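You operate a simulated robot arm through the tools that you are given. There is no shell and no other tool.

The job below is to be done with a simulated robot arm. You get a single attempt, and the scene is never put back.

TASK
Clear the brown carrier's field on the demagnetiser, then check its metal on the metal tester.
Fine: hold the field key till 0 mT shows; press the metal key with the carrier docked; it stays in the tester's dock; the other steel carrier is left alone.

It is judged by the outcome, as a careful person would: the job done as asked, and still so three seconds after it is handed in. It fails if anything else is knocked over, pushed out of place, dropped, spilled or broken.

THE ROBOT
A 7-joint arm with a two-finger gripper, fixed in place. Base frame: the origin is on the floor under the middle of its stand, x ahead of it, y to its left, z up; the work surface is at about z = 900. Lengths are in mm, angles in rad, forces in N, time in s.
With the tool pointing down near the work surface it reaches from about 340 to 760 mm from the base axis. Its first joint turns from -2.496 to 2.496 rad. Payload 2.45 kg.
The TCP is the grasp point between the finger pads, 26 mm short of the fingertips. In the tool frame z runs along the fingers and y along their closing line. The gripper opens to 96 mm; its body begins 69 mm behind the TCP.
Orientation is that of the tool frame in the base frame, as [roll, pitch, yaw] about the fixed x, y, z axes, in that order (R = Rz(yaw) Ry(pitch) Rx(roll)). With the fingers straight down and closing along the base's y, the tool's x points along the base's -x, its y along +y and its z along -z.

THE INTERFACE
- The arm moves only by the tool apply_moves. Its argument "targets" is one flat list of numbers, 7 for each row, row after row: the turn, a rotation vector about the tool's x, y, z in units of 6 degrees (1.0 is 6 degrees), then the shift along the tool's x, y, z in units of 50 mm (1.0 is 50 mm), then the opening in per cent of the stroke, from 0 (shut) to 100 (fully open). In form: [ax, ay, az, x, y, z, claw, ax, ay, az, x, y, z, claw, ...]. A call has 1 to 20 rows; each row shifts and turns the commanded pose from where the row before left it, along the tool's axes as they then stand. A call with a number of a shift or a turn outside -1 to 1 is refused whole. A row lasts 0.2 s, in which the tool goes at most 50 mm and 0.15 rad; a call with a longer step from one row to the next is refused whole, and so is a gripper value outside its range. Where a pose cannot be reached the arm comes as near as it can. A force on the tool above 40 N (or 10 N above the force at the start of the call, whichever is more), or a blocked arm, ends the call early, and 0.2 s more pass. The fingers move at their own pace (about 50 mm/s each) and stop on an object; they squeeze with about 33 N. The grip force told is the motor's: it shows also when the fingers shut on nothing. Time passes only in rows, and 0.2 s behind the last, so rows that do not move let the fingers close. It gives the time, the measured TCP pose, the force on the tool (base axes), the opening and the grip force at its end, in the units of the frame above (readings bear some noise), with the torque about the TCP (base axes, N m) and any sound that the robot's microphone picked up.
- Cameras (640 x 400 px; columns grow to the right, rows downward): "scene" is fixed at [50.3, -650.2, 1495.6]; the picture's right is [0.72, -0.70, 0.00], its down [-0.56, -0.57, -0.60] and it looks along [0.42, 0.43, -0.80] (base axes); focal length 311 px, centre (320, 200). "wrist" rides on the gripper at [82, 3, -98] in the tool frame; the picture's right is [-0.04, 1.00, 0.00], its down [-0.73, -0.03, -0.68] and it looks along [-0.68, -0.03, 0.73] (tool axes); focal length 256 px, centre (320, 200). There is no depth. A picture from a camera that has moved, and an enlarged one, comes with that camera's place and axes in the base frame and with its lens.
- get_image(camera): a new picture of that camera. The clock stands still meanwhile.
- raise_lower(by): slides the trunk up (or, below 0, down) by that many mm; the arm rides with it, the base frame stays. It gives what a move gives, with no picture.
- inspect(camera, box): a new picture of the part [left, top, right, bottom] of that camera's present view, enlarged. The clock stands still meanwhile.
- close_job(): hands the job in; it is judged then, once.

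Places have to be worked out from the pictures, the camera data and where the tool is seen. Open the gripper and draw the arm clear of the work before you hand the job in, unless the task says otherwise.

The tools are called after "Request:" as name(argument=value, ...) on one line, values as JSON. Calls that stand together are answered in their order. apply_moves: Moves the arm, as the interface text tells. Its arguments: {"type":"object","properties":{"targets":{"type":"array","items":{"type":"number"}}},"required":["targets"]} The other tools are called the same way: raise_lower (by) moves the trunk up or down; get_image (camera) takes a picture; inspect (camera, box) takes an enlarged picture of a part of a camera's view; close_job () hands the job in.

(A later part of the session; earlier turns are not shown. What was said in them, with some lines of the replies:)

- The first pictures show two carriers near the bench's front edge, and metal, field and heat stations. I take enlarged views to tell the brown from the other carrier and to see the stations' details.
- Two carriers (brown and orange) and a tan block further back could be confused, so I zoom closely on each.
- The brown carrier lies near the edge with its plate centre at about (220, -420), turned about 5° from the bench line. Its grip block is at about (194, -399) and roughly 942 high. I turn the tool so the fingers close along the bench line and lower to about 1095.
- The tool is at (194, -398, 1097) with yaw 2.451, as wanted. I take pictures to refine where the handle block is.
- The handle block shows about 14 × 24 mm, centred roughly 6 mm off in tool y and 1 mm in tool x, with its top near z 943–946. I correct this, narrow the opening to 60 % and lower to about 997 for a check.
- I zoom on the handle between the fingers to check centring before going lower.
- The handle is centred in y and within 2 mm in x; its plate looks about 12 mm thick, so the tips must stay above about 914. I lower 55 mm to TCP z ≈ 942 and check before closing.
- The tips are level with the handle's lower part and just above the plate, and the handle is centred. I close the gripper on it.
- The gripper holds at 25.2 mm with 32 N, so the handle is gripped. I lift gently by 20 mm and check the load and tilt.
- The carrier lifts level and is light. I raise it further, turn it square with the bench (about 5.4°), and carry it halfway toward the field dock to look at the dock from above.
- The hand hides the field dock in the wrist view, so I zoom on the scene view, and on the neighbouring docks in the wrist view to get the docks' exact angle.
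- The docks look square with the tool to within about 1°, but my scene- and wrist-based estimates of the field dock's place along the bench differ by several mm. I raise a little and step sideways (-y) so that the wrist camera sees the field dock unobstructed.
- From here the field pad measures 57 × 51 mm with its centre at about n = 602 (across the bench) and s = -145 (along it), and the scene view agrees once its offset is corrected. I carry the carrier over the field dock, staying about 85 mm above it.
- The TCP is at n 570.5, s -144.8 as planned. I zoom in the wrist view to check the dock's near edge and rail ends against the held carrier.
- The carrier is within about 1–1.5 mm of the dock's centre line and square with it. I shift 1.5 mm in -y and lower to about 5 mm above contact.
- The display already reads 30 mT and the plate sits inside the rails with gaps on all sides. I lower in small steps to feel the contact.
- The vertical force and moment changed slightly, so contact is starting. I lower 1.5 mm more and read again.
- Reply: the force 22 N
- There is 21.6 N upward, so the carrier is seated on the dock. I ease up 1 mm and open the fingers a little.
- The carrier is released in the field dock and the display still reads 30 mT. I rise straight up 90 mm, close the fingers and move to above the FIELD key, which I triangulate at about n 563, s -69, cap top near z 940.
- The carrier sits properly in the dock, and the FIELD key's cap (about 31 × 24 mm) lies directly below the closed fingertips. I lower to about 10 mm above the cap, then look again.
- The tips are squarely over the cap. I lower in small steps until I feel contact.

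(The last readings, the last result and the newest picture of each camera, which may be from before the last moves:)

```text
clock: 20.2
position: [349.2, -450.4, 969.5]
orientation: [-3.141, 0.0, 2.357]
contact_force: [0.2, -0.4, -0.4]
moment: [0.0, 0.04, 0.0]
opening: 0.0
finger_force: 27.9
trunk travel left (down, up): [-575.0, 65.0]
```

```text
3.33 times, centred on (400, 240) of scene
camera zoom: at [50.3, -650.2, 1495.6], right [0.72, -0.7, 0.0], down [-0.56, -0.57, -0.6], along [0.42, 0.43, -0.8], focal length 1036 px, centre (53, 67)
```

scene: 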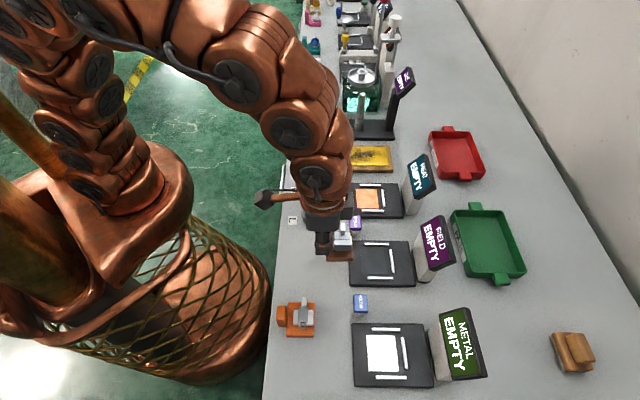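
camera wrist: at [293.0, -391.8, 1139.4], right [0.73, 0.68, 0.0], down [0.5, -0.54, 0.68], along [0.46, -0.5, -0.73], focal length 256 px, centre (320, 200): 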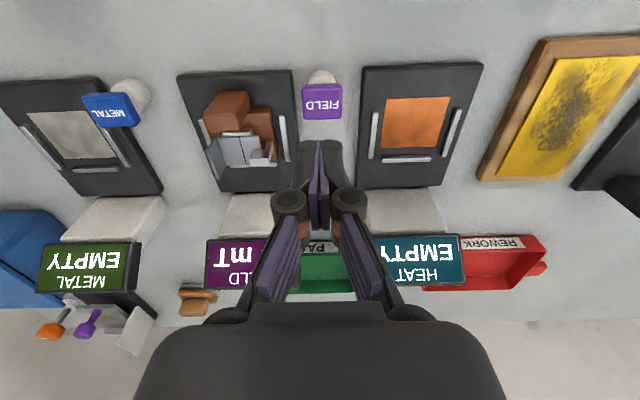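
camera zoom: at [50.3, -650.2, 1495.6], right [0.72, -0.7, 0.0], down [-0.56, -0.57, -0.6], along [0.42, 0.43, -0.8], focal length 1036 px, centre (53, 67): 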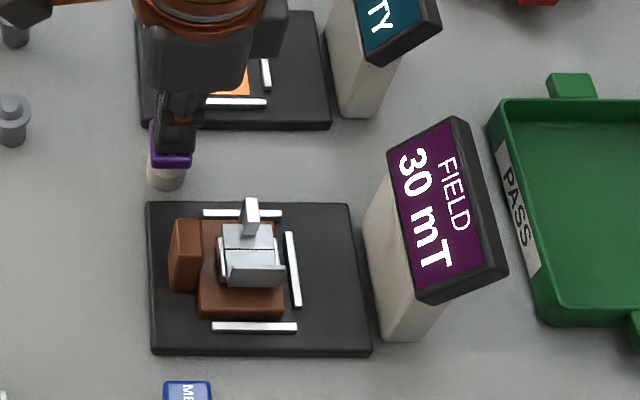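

There is no contact yet at TCP z 969. I go on down in 2 mm steps.

Request:
apply_moves(targets=[0, 0, 0, 0, 0, 0.04, 0, 0, 0, 0, 0, 0, 0.04, 0, 0, 0, 0, 0, 0, 0, 0])

Request:
inspect(camera="scene", box=[320, 180, 480, 300])

```text
clock: 21.0
position: [350.3, -450.0, 964.8]
orientation: [-3.141, 0.002, 2.356]
contact_force: [1.5, -1.6, 1.5]
moment: [0.01, -0.03, 0.0]
opening: 6.1
finger_force: 28.7
trunk travel left (down, up): [-575.0, 65.0]
```

```text
3.33 times, centred on (400, 240) of scene
camera zoom: at [50.3, -650.2, 1495.6], right [0.72, -0.7, 0.0], down [-0.56, -0.57, -0.6], along [0.42, 0.43, -0.8], focal length 1036 px, centre (53, 67)
```

zoom: 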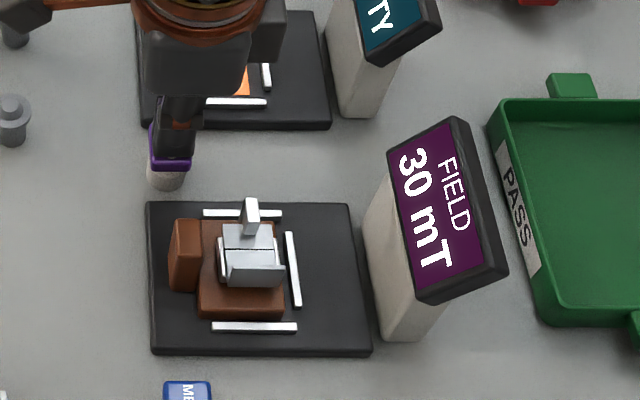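

The opening reads 6.1 mm although commanded shut, so something at the tips may be spreading the fingers. I look closely before pressing further.

Request:
inspect(camera="wrist", box=[220, 90, 420, 215])

Request:
inspect(camera="scene", box=[320, 190, 400, 250])

```text
3.20 times, centred on (320, 152) of wrist
camera zoom: at [293.5, -391.1, 1062.8], right [0.73, 0.68, 0.0], down [0.5, -0.54, 0.68], along [0.46, -0.5, -0.73], focal length 819 px, centre (320, 352)
```

zoom: 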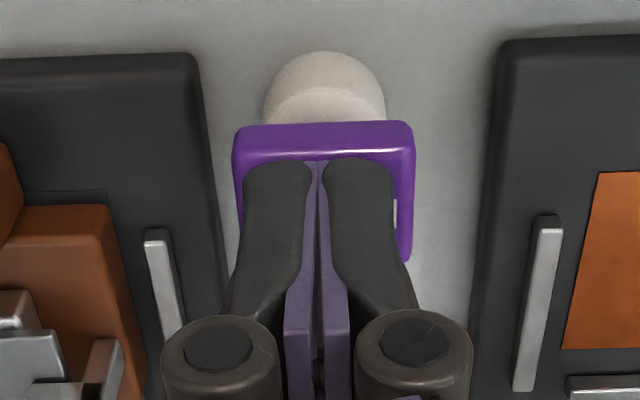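

```text
6.67 times, centred on (360, 220) of scene
camera zoom: at [50.3, -650.2, 1495.6], right [0.72, -0.7, 0.0], down [-0.56, -0.57, -0.6], along [0.42, 0.43, -0.8], focal length 2071 px, centre (53, 67)
```

zoom: 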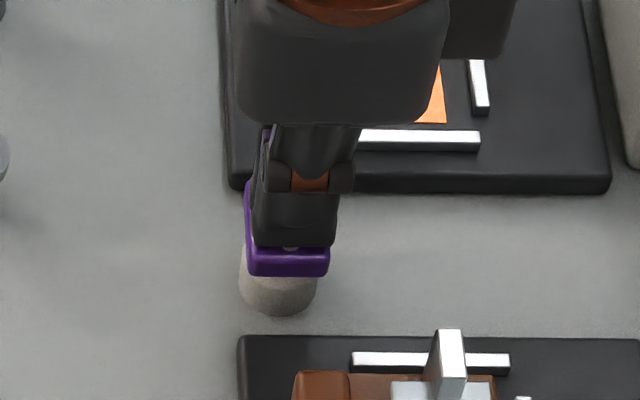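

The fingers look shut and rest on the cap with only 1.5 N. I press 2 mm further and watch force and display.

Request:
apply_moves(targets=[0, 0, 0, 0, 0, 0.04, 0, 0, 0, 0, 0, 0, 0, 0])

Request:
inspect(camera="scene", box=[320, 180, 480, 300])

```text
clock: 21.6
position: [349.8, -449.2, 963.1]
orientation: [3.141, -0.002, 2.356]
contact_force: [-0.5, 0.1, 3.6]
moment: [0.0, 0.03, 0.0]
opening: 5.7
finger_force: 28.2
trunk travel left (down, up): [-575.0, 65.0]
heard: click
```

```text
3.33 times, centred on (400, 240) of scene
camera zoom: at [50.3, -650.2, 1495.6], right [0.72, -0.7, 0.0], down [-0.56, -0.57, -0.6], along [0.42, 0.43, -0.8], focal length 1036 px, centre (53, 67)
```

zoom: 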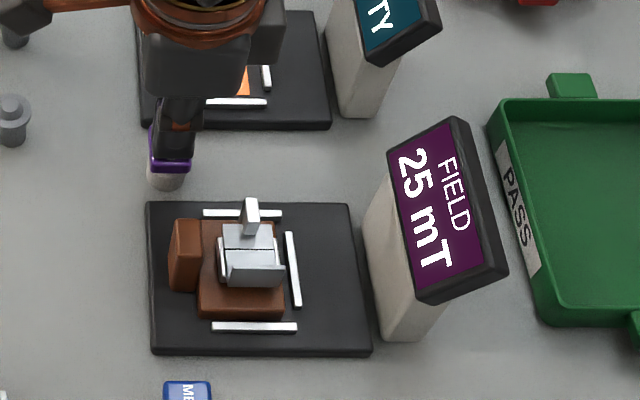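

A click was heard and the display fell to 25 mT. I push 1 mm deeper to keep it firmly held, and keep holding.

Request:
apply_moves(targets=[0, 0, 0, 0, 0, 0.02, 0, 0, 0, 0, 0, 0, 0, 0, 0, 0, 0, 0, 0, 0, 0, 0, 0, 0, 0, 0, 0, 0])

Request:
inspect(camera="scene", box=[320, 180, 480, 300])

```text
clock: 22.6
position: [350.2, -449.7, 962.4]
orientation: [-3.141, 0.0, 2.356]
contact_force: [-1.2, -0.1, 2.8]
moment: [-0.01, 0.02, 0.02]
opening: 5.9
finger_force: 28.1
trunk travel left (down, up): [-575.0, 65.0]
```

```text
3.33 times, centred on (400, 240) of scene
camera zoom: at [50.3, -650.2, 1495.6], right [0.72, -0.7, 0.0], down [-0.56, -0.57, -0.6], along [0.42, 0.43, -0.8], focal length 1036 px, centre (53, 67)
```

zoom: 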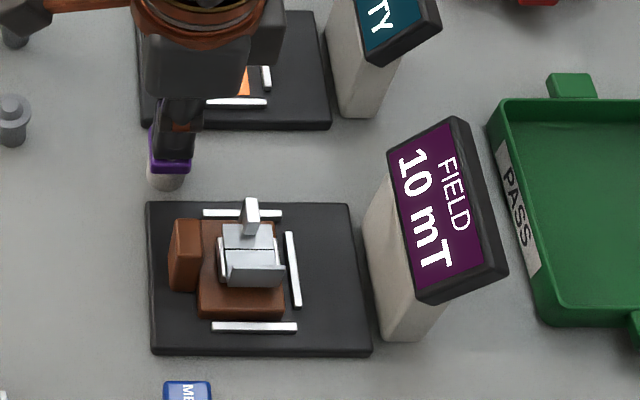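

It drops about 15 mT per second and now shows 10 mT. I hold about 0.8 s more.

Request:
apply_moves(targets=[0, 0, 0, 0, 0, 0, 0, 0, 0, 0, 0, 0, 0, 0, 0, 0, 0, 0, 0, 0, 0])

Request:
inspect(camera="scene", box=[320, 180, 480, 300])

```text
clock: 23.4
position: [349.9, -449.5, 961.3]
orientation: [3.141, 0.001, 2.355]
contact_force: [-0.4, -0.1, 3.5]
moment: [-0.02, 0.02, -0.02]
opening: 6.0
finger_force: 28.6
trunk travel left (down, up): [-575.0, 65.0]
```

```text
3.33 times, centred on (400, 240) of scene
camera zoom: at [50.3, -650.2, 1495.6], right [0.72, -0.7, 0.0], down [-0.56, -0.57, -0.6], along [0.42, 0.43, -0.8], focal length 1036 px, centre (53, 67)
```

zoom: 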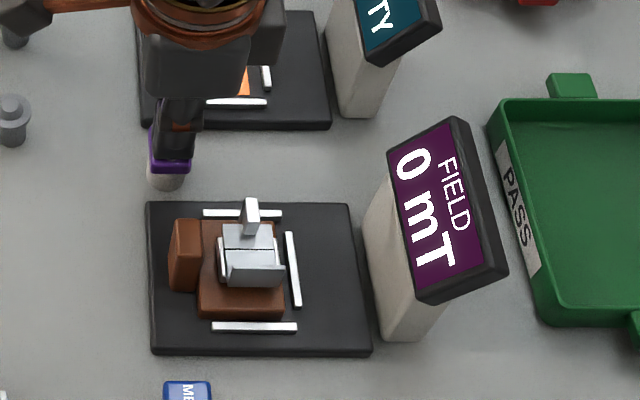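

The display shows 0 mT. I release the key by rising straight up 80 mm, then go back over the carrier with the fingers opened to 45 %.

Request:
apply_moves(targets=[0, 0, 0, 0, 0, -0.3, 0, 0, 0, 0, 0, 0, -0.4, 0, 0, 0, 0, 0, 0, -0.45, 0, 0, 0, 0, 0, 0, -0.45, 0, 0, 0, 0, -0.1, -0.4, 0, 20, 0, 0, 0, 0, -0.4, 0, 45, 0, 0, 0, 0, -0.4, 0, 45, 0, 0, 0, 0, -0.32, 0, 45, 0, 0, 0, 0, 0, 0, 45])

Request:
get_image(camera="wrist")

Request:
get_image(camera="scene")

Request:
inspect(camera="wrist", box=[220, 50, 420, 175])

```text
clock: 25.4
position: [299.7, -506.9, 1040.9]
orientation: [3.141, 0.0, 2.358]
contact_force: [-0.2, -0.5, 0.6]
moment: [0.01, -0.01, 0.04]
opening: 43.5
finger_force: 0.1
trunk travel left (down, up): [-575.0, 65.0]
```

```text
taken
camera wrist: at [243.4, -448.8, 1139.8], right [0.73, 0.68, 0.0], down [0.5, -0.54, 0.68], along [0.46, -0.5, -0.73], focal length 256 px, centre (320, 200)
```

wrist: 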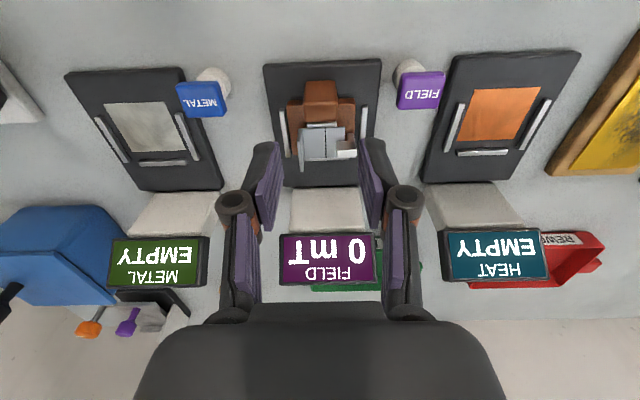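

```text
taken
```

scene: 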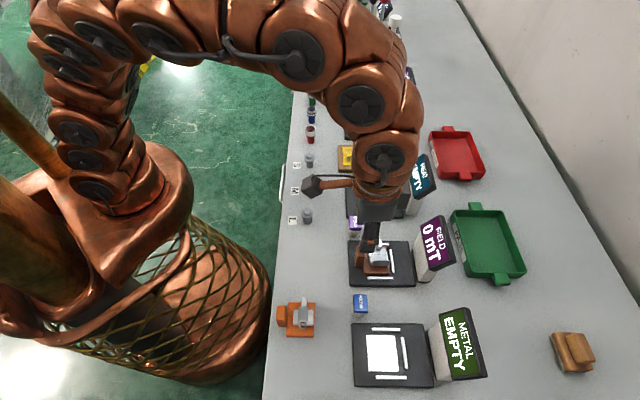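

```text
3.20 times, centred on (320, 112) of wrist
camera zoom: at [243.4, -448.8, 1139.8], right [0.73, 0.68, 0.0], down [0.5, -0.54, 0.68], along [0.46, -0.5, -0.73], focal length 819 px, centre (320, 480)
```

zoom: 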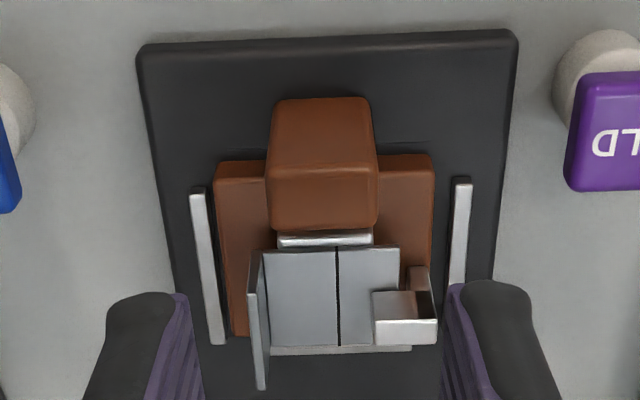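

The display keeps 0 mT and the carrier is undisturbed between the fingers' line. I descend the same 90 mm and grip the handle again.

Request:
apply_moves(targets=[0, 0, 0, 0, 0, 0.4, 45, 0, 0, 0, 0, 0, 0.5, 45, 0, 0, 0, 0, 0, 0.5, 45, 0, 0, 0, 0, 0, 0.25, 45, 0, 0, 0, 0, 0, 0.13, 45, 0, 0, 0, 0, 0, 0, 30, 0, 0, 0, 0, 0, 0, 10, 0, 0, 0, 0, 0, 0, 0, 0, 0, 0, 0, 0, 0, 0, 0, 0, 0, 0, 0, 0, 0])

Request:
inspect(camera="wrist", box=[220, 80, 420, 205])

```text
clock: 27.6
position: [298.8, -506.7, 952.6]
orientation: [-3.141, 0.001, 2.356]
contact_force: [-0.1, 0.7, 0.0]
moment: [0.05, 0.05, 0.02]
opening: 25.4
finger_force: 33.1
trunk travel left (down, up): [-575.0, 65.0]
```

```text
3.20 times, centred on (320, 142) of wrist
camera zoom: at [243.6, -448.0, 1050.9], right [0.73, 0.68, 0.0], down [0.5, -0.54, 0.68], along [0.46, -0.5, -0.73], focal length 819 px, centre (320, 384)
```

zoom: 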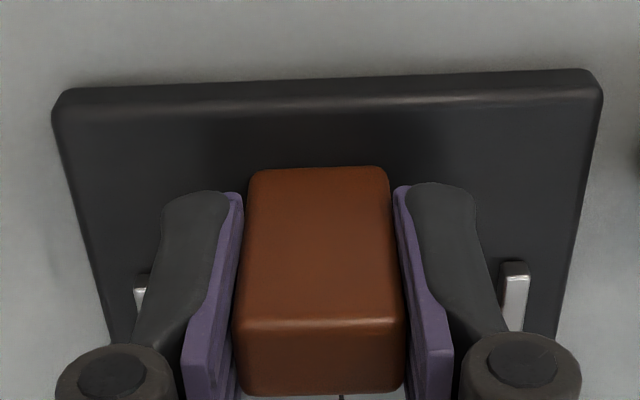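

The grip is firm again (25.4 mm, 33 N). I lift 90 mm and carry it 171 mm along the bench to above the metal dock, well above the METAL key.

Request:
apply_moves(targets=[0, 0, 0, 0, 0, -0.2, 0, 0, 0, 0, 0, 0, -0.4, 0, 0, 0, 0, 0, 0, -0.4, 0, 0, 0, 0, 0, 0, -0.4, 0, 0, 0, 0, 0, 0, -0.4, 0, 0, 0, 0, 0, -0.3, 0, 0, 0, 0, 0, 0, -0.5, 0, 0, 0, 0, 0, 0, -0.5, 0, 0, 0, 0, 0, 0, -0.5, 0, 0, 0, 0, 0, 0, -0.5, 0, 0, 0, 0, 0, 0, -0.5, 0, 0, 0, 0, 0, 0, -0.4, 0, 0, 0, 0, 0, 0, -0.22, 0, 0, 0, 0, 0, 0, 0, 0, 0])

Request:
get_image(camera="wrist")

Request:
inspect(camera="wrist", box=[240, 50, 400, 150])

Request:
inspect(camera="scene", box=[320, 230, 500, 400])

```text
clock: 30.6
position: [178.8, -627.7, 1041.9]
orientation: [3.141, 0.0, 2.358]
contact_force: [-0.1, 0.0, -1.4]
moment: [0.01, 0.06, 0.0]
opening: 25.5
finger_force: 32.9
trunk travel left (down, up): [-575.0, 65.0]
```

```text
taken
camera wrist: at [122.3, -569.2, 1140.2], right [0.73, 0.68, 0.0], down [0.5, -0.54, 0.68], along [0.46, -0.5, -0.73], focal length 256 px, centre (320, 200)
```

wrist: 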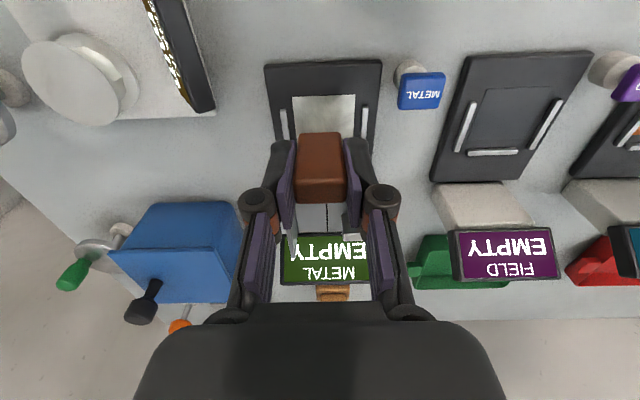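

```text
4.00 times, centred on (320, 100) of wrist
camera zoom: at [122.3, -569.2, 1140.2], right [0.73, 0.68, 0.0], down [0.5, -0.54, 0.68], along [0.46, -0.5, -0.73], focal length 1024 px, centre (320, 600)
```

zoom: 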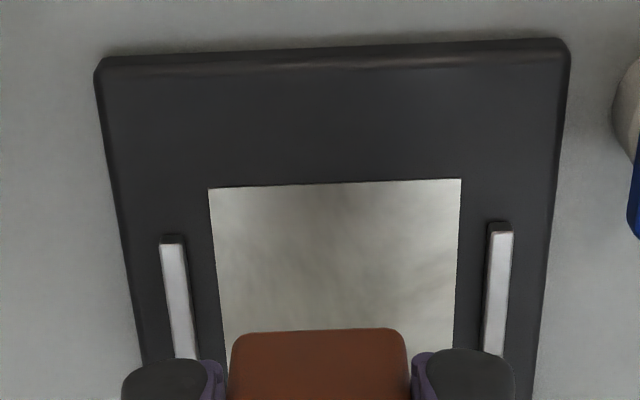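

```text
2.35 times, centred on (410, 315) of scene
camera zoom: at [50.3, -650.2, 1495.6], right [0.72, -0.7, 0.0], down [-0.56, -0.57, -0.6], along [0.42, 0.43, -0.8], focal length 731 px, centre (108, -71)
```

zoom: 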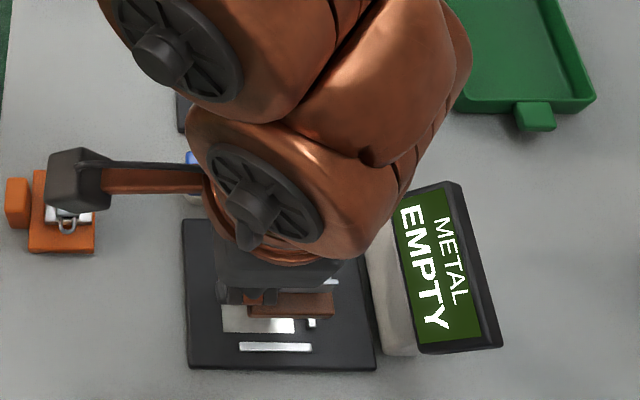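

The metal pad's centre line is about 2.2 mm toward +y of the carrier and otherwise aligned. I shift by that and lower to about 5 mm above contact.

Request:
apply_moves(targets=[0, 0, 0, 0, 0.044, 0.3, 0, 0, 0, 0, 0, 0, 0.4, 0, 0, 0, 0, 0, 0, 0.4, 0, 0, 0, 0, 0, 0, 0.35, 0, 0, 0, 0, 0, 0, 0.25, 0, 0, 0, 0, 0, 0, 0, 0])

Request:
get_image(camera="wrist")

Request:
inspect(camera="scene", box=[340, 300, 500, 400])

```text
clock: 32.0
position: [179.3, -626.3, 958.4]
orientation: [3.141, 0.0, 2.36]
contact_force: [0.1, -0.2, -2.1]
moment: [0.04, 0.05, -0.02]
opening: 25.3
finger_force: 32.8
trunk travel left (down, up): [-575.0, 65.0]
```

```text
taken
camera wrist: at [123.6, -567.8, 1055.4], right [0.73, 0.68, 0.0], down [0.5, -0.54, 0.68], along [0.46, -0.5, -0.73], focal length 256 px, centre (320, 200)
```

wrist: 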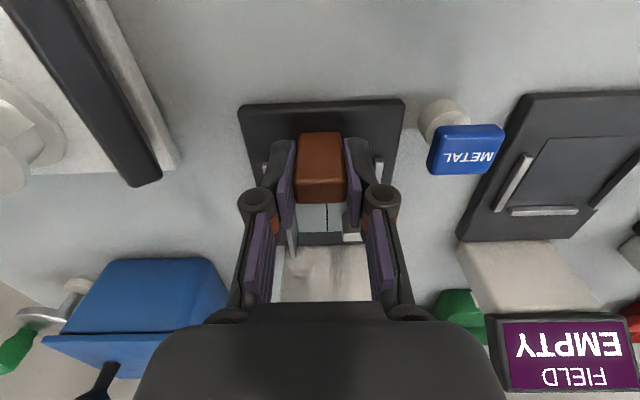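

```text
4.00 times, centred on (420, 350) of scene
camera zoom: at [50.3, -650.2, 1495.6], right [0.72, -0.7, 0.0], down [-0.56, -0.57, -0.6], along [0.42, 0.43, -0.8], focal length 1243 px, centre (-80, -400)
```

zoom: 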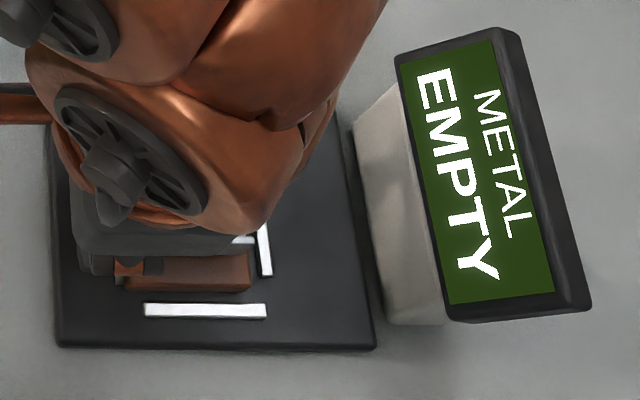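

The plate is inside the rails in both views. I lower the last few mm in small steps.

Request:
apply_moves(targets=[0, 0, 0, 0, 0, 0.04, 0, 0, 0, 0, 0, 0, 0.04, 0, 0, 0, 0, 0, 0, 0, 0])

```text
clock: 32.8
position: [180.2, -627.3, 953.8]
orientation: [3.141, 0.001, 2.357]
contact_force: [0.2, -0.1, -1.4]
moment: [0.06, 0.05, 0.04]
opening: 25.1
finger_force: 32.9
trunk travel left (down, up): [-575.0, 65.0]
```

There is no contact yet at z 953.8. I lower another 1.5 mm.

Request:
apply_moves(targets=[0, 0, 0, 0, 0, 0.03, 0, 0, 0, 0, 0, 0, 0, 0])

```text
clock: 33.4
position: [179.3, -627.2, 953.4]
orientation: [-3.141, 0.003, 2.355]
contact_force: [-0.5, 0.8, 7.4]
moment: [-0.01, -0.02, -0.03]
opening: 25.4
finger_force: 32.9
trunk travel left (down, up): [-575.0, 65.0]
```

Contact is felt (7.4 N up), so the carrier rests on the metal dock. I open the fingers gently.

Request:
apply_moves(targets=[0, 0, 0, 0, 0, 0, 28, 0, 0, 0, 0, 0, 0, 36, 0, 0, 0, 0, 0, 0, 45, 0, 0, 0, 0, 0, 0, 45])

Request:
inspect(camera="wrist", box=[220, 80, 420, 205])

Request:
inspect(camera="scene", box=[340, 300, 500, 400])

```text
clock: 34.4
position: [179.6, -626.2, 952.8]
orientation: [-3.141, -0.002, 2.356]
contact_force: [-0.2, 0.6, 0.4]
moment: [0.0, 0.01, 0.0]
opening: 43.1
finger_force: 0.1
trunk travel left (down, up): [-575.0, 65.0]
```

```text
3.20 times, centred on (320, 142) of wrist
camera zoom: at [123.9, -567.7, 1050.2], right [0.73, 0.68, 0.0], down [0.5, -0.54, 0.68], along [0.46, -0.5, -0.73], focal length 819 px, centre (320, 384)
```

zoom: 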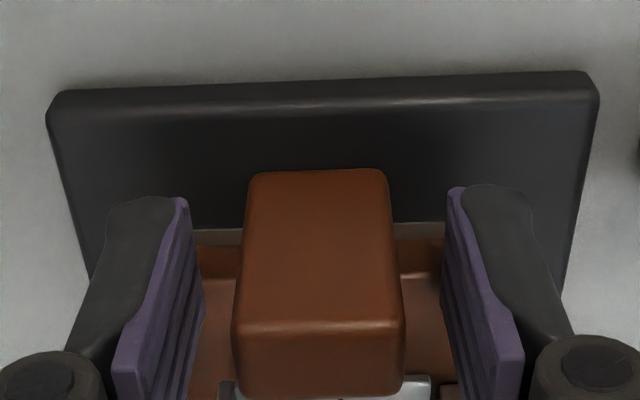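

```text
4.00 times, centred on (420, 350) of scene
camera zoom: at [50.3, -650.2, 1495.6], right [0.72, -0.7, 0.0], down [-0.56, -0.57, -0.6], along [0.42, 0.43, -0.8], focal length 1243 px, centre (-80, -400)
```

zoom: 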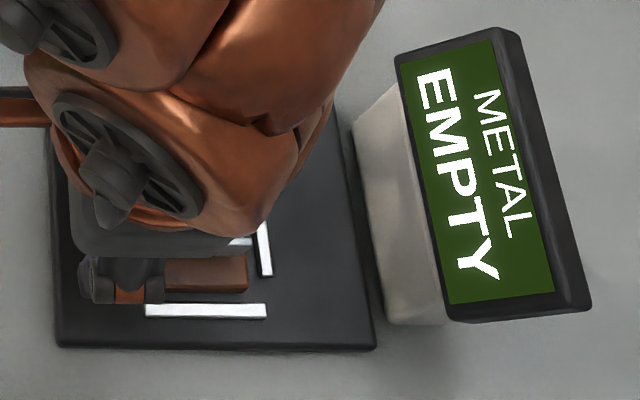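

The carrier is released in the metal dock, but the display still shows EMPTY. I rise 90 mm clear and look at how the carrier sits.

Request:
apply_moves(targets=[0, 0, 0, 0, 0, -0.3, 45, 0, 0, 0, 0, 0, -0.5, 45, 0, 0, 0, 0, 0, -0.5, 45, 0, 0, 0, 0, 0, -0.5, 45, 0, 0, 0, 0, 0, 0, 45])

Request:
get_image(camera="wrist")

Request:
inspect(camera="wrist", box=[220, 50, 420, 175])

Request:
inspect(camera="scene", box=[340, 300, 500, 400])

```text
clock: 35.6
position: [179.8, -627.6, 1043.5]
orientation: [3.141, 0.0, 2.357]
contact_force: [0.5, -0.1, 0.3]
moment: [0.01, 0.0, 0.02]
opening: 43.1
finger_force: 0.0
trunk travel left (down, up): [-575.0, 65.0]
```

```text
taken
camera wrist: at [124.0, -568.0, 1140.5], right [0.73, 0.68, 0.0], down [0.5, -0.54, 0.68], along [0.46, -0.5, -0.73], focal length 256 px, centre (320, 200)
```

wrist: 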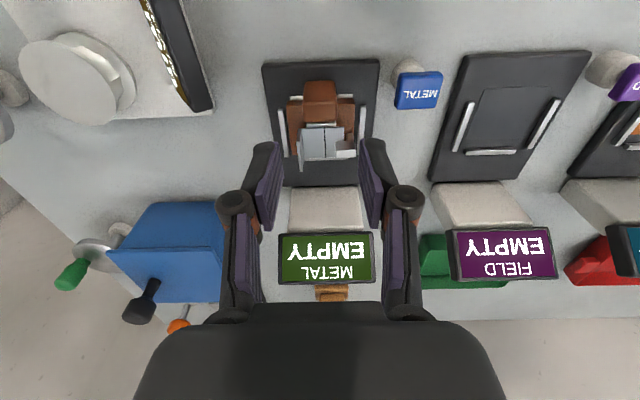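

```text
3.20 times, centred on (320, 112) of wrist
camera zoom: at [124.0, -568.0, 1140.5], right [0.73, 0.68, 0.0], down [0.5, -0.54, 0.68], along [0.46, -0.5, -0.73], focal length 819 px, centre (320, 480)
```

zoom: 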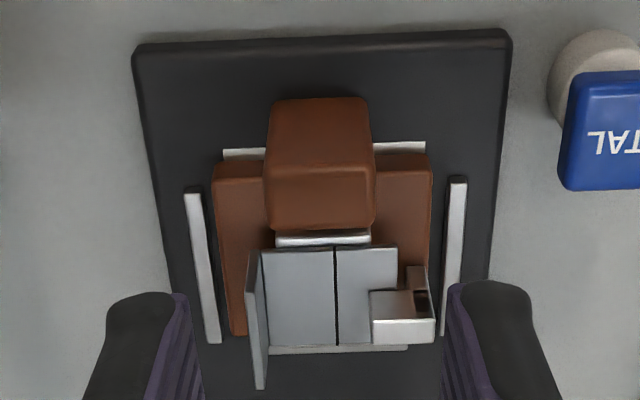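

```text
4.00 times, centred on (420, 350) of scene
camera zoom: at [50.3, -650.2, 1495.6], right [0.72, -0.7, 0.0], down [-0.56, -0.57, -0.6], along [0.42, 0.43, -0.8], focal length 1243 px, centre (-80, -400)
```

zoom: 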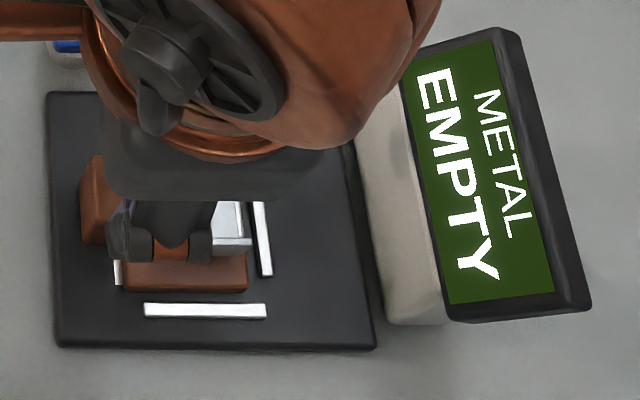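

The carrier sits squarely between the rails, about 3 mm deep of the pad; the tester probably shows a result only after its key is pressed. I close the fingers and move above the METAL key, about 73 mm in +y.

Request:
apply_moves(targets=[0, 0, 0, 0, 0.4, 0, 20, 0, 0, 0, 0, 0.4, 0, 0, 0, 0, 0, 0, 0.4, 0, 0, 0, 0, 0, 0.1, 0.26, 0, 0, 0, 0, 0, 0, 0, 0, 0])

Request:
get_image(camera="wrist")

Request:
inspect(camera="wrist", box=[220, 40, 420, 165])

Request:
inspect(camera="scene", box=[320, 270, 500, 400])

```text
clock: 36.8
position: [227.9, -571.8, 1040.8]
orientation: [-3.14, 0.001, 2.356]
contact_force: [-0.5, 0.1, 0.1]
moment: [0.02, 0.0, 0.0]
opening: 0.0
finger_force: 28.9
trunk travel left (down, up): [-575.0, 65.0]
```

```text
taken
camera wrist: at [172.4, -512.5, 1140.2], right [0.73, 0.68, 0.0], down [0.5, -0.54, 0.68], along [0.46, -0.5, -0.73], focal length 256 px, centre (320, 200)
```

wrist: 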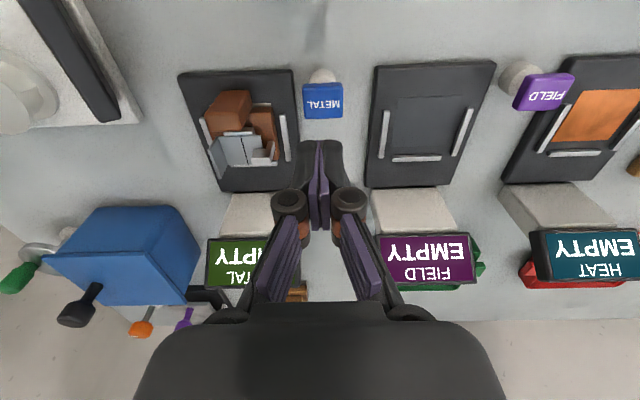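

```text
3.20 times, centred on (320, 102) of wrist
camera zoom: at [172.4, -512.5, 1140.2], right [0.73, 0.68, 0.0], down [0.5, -0.54, 0.68], along [0.46, -0.5, -0.73], focal length 819 px, centre (320, 512)
```

zoom: 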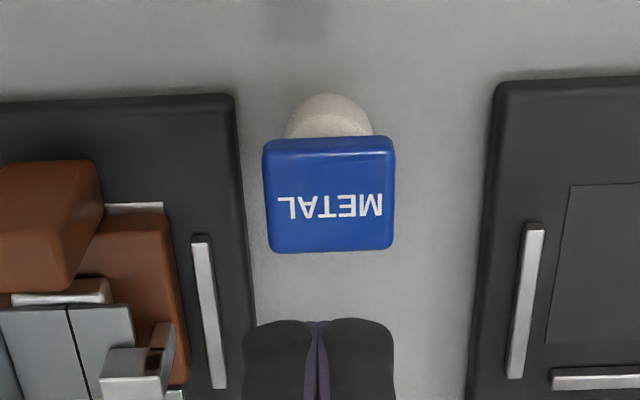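

```text
3.08 times, centred on (410, 335) of scene
camera zoom: at [50.3, -650.2, 1495.6], right [0.72, -0.7, 0.0], down [-0.56, -0.57, -0.6], along [0.42, 0.43, -0.8], focal length 956 px, centre (43, -215)
```

zoom: 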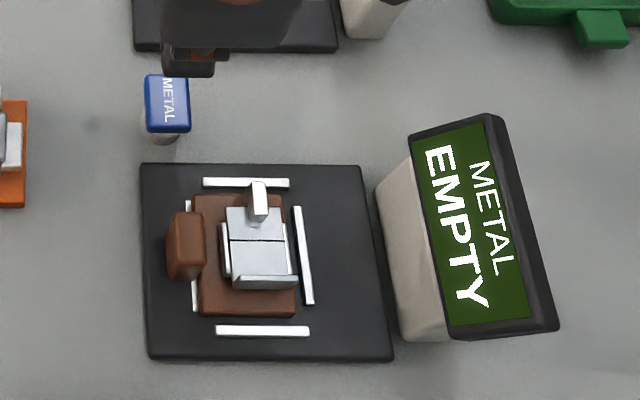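

The METAL cap is below the tips exactly as the FIELD one was. I lower to just above it, then press in small steps.

Request:
apply_moves(targets=[0, 0, 0, 0, 0.02, 0.4, 0, 0, 0, 0, 0, 0, 0.4, 0, 0, 0, 0, 0, 0, 0.4, 0, 0, 0, 0, 0, 0, 0.16, 0, 0, 0, 0, 0, 0, 0.1, 0, 0, 0, 0, 0, 0, 0, 0])

Request:
inspect(camera="wrist", box=[220, 90, 420, 215])

Request:
inspect(camera="scene", box=[320, 270, 500, 400])

```text
clock: 38.2
position: [229.4, -571.9, 971.3]
orientation: [-3.141, 0.001, 2.356]
contact_force: [0.2, -0.3, 0.0]
moment: [-0.02, -0.05, -0.02]
opening: 0.0
finger_force: 28.8
trunk travel left (down, up): [-575.0, 65.0]
```

```text
3.20 times, centred on (320, 152) of wrist
camera zoom: at [172.9, -512.0, 1067.4], right [0.73, 0.68, 0.0], down [0.5, -0.54, 0.68], along [0.46, -0.5, -0.73], focal length 819 px, centre (320, 352)
```

zoom: 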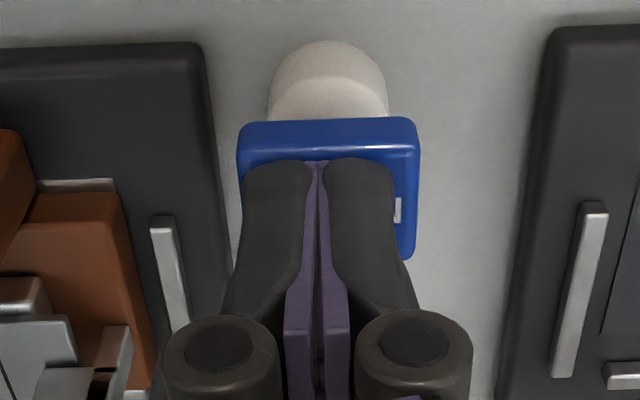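

```text
3.08 times, centred on (410, 335) of scene
camera zoom: at [50.3, -650.2, 1495.6], right [0.72, -0.7, 0.0], down [-0.56, -0.57, -0.6], along [0.42, 0.43, -0.8], focal length 956 px, centre (43, -215)
```

zoom: 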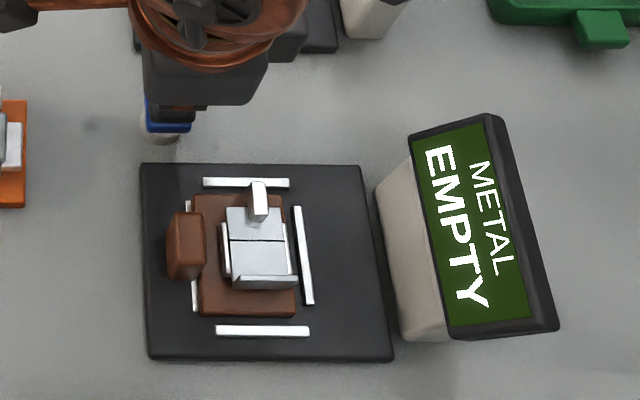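

The tips are about 2 mm toward -y of the cap's centre; I correct 1.5 mm and press down in 2 mm steps.

Request:
apply_moves(targets=[0, 0, 0, 0, 0.03, 0, 0, 0, 0, 0, 0, 0, 0.04, 0, 0, 0, 0, 0, 0, 0.04, 0, 0, 0, 0, 0, 0, 0.04, 0, 0, 0, 0, 0, 0, 0, 0])

Request:
inspect(camera="scene", box=[320, 270, 500, 400])

```text
clock: 39.4
position: [229.0, -569.2, 964.0]
orientation: [3.141, 0.0, 2.356]
contact_force: [0.7, 1.2, 3.4]
moment: [0.02, -0.01, 0.0]
opening: 5.9
finger_force: 28.5
trunk travel left (down, up): [-575.0, 65.0]
heard: click
```

```text
3.08 times, centred on (410, 335) of scene
camera zoom: at [50.3, -650.2, 1495.6], right [0.72, -0.7, 0.0], down [-0.56, -0.57, -0.6], along [0.42, 0.43, -0.8], focal length 956 px, centre (43, -215)
```

zoom: 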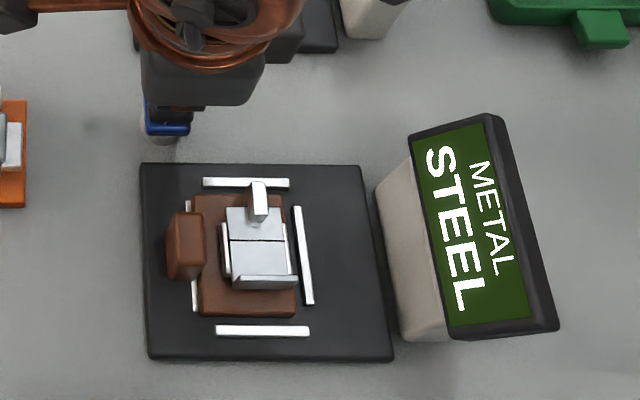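

The click was heard and the display shows METAL STEEL. I rise straight off the key, back away toward the robot at height and open the gripper.

Request:
apply_moves(targets=[0, 0, 0, 0, 0, -0.3, 0, 0, 0, 0, 0, 0, -0.5, 0, 0, 0, 0, 0, 0, -0.6, 0, 0, 0, 0, 0, 0, -0.6, 0, 0, 0, 0, 0, 0, -0.6, 0, 0, 0, 0, 0, 0, -0.6, 30, 0, 0, 0, 0.5, 0, 0, 60, 0, 0, 0, 0.6, 0, 0, 100, 0, 0, 0, 0.6, 0, 0, 100, 0, 0, 0, 0.6, 0, 0, 100, 0, 0, 0, 0, 0, 0, 100])

Request:
get_image(camera="scene")

Request:
get_image(camera="wrist")

Request:
inspect(camera="scene", box=[320, 270, 500, 400])

```text
clock: 41.8
position: [149.2, -487.1, 1122.6]
orientation: [-3.141, -0.001, 2.356]
contact_force: [-0.2, -0.4, 0.4]
moment: [-0.01, -0.01, 0.01]
opening: 96.0
finger_force: 0.1
trunk travel left (down, up): [-575.0, 65.0]
```

```text
taken
```

scene: 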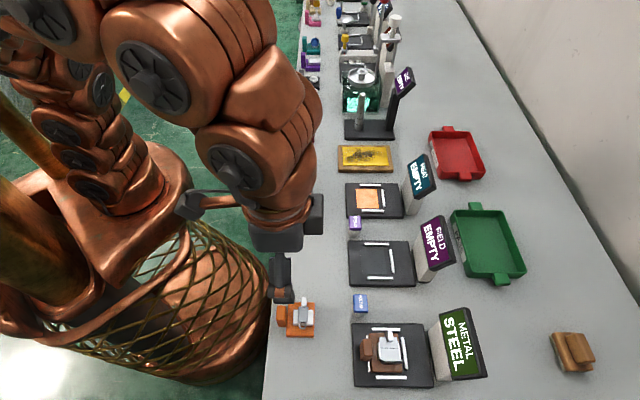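

```text
taken
camera wrist: at [92.3, -428.4, 1220.9], right [0.73, 0.68, 0.0], down [0.5, -0.54, 0.68], along [0.46, -0.5, -0.73], focal length 256 px, centre (320, 200)
```

wrist: 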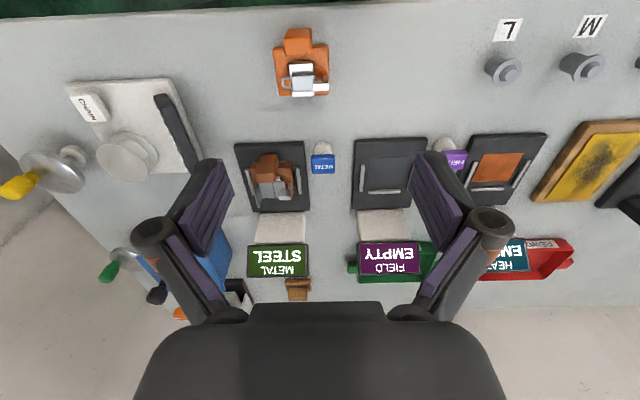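

```text
3.08 times, centred on (410, 335) of scene
camera zoom: at [50.3, -650.2, 1495.6], right [0.72, -0.7, 0.0], down [-0.56, -0.57, -0.6], along [0.42, 0.43, -0.8], focal length 956 px, centre (43, -215)
```

zoom: 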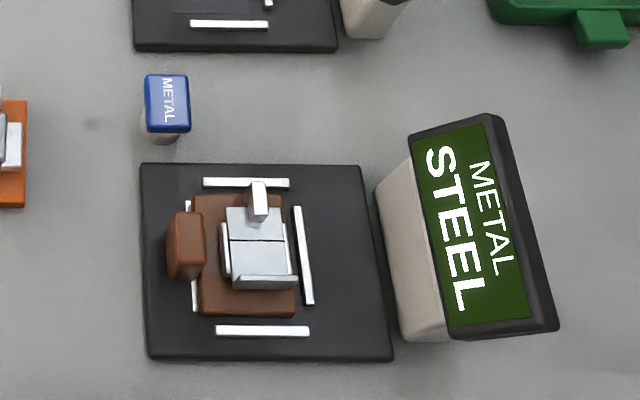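

The field was cleared to 0 mT, and the metal tester reads STEEL with the brown carrier resting in its dock. The orange carrier and everything else are where they were, and the arm is clear with the gripper open, so I hand the job in.

Request:
close_job()

```text
The job is handed in.
```

The brown carrier's field is cleared and its metal is checked; the job is handed in.

- **Field:** with the carrier in the demagnetiser's dock, the display read 30 mT. I held the field key until it showed 0 mT.
- **Metal:** I moved the carrier to the metal tester's dock and pressed the metal key, and the display changed to STEEL.
- **At hand-in:** the brown carrier is in the tester's dock, about 3 mm deeper than the pad but between the rails. I did not touch the orange carrier, and the last pictures show nothing else out of place. The arm is clear with the gripper open.
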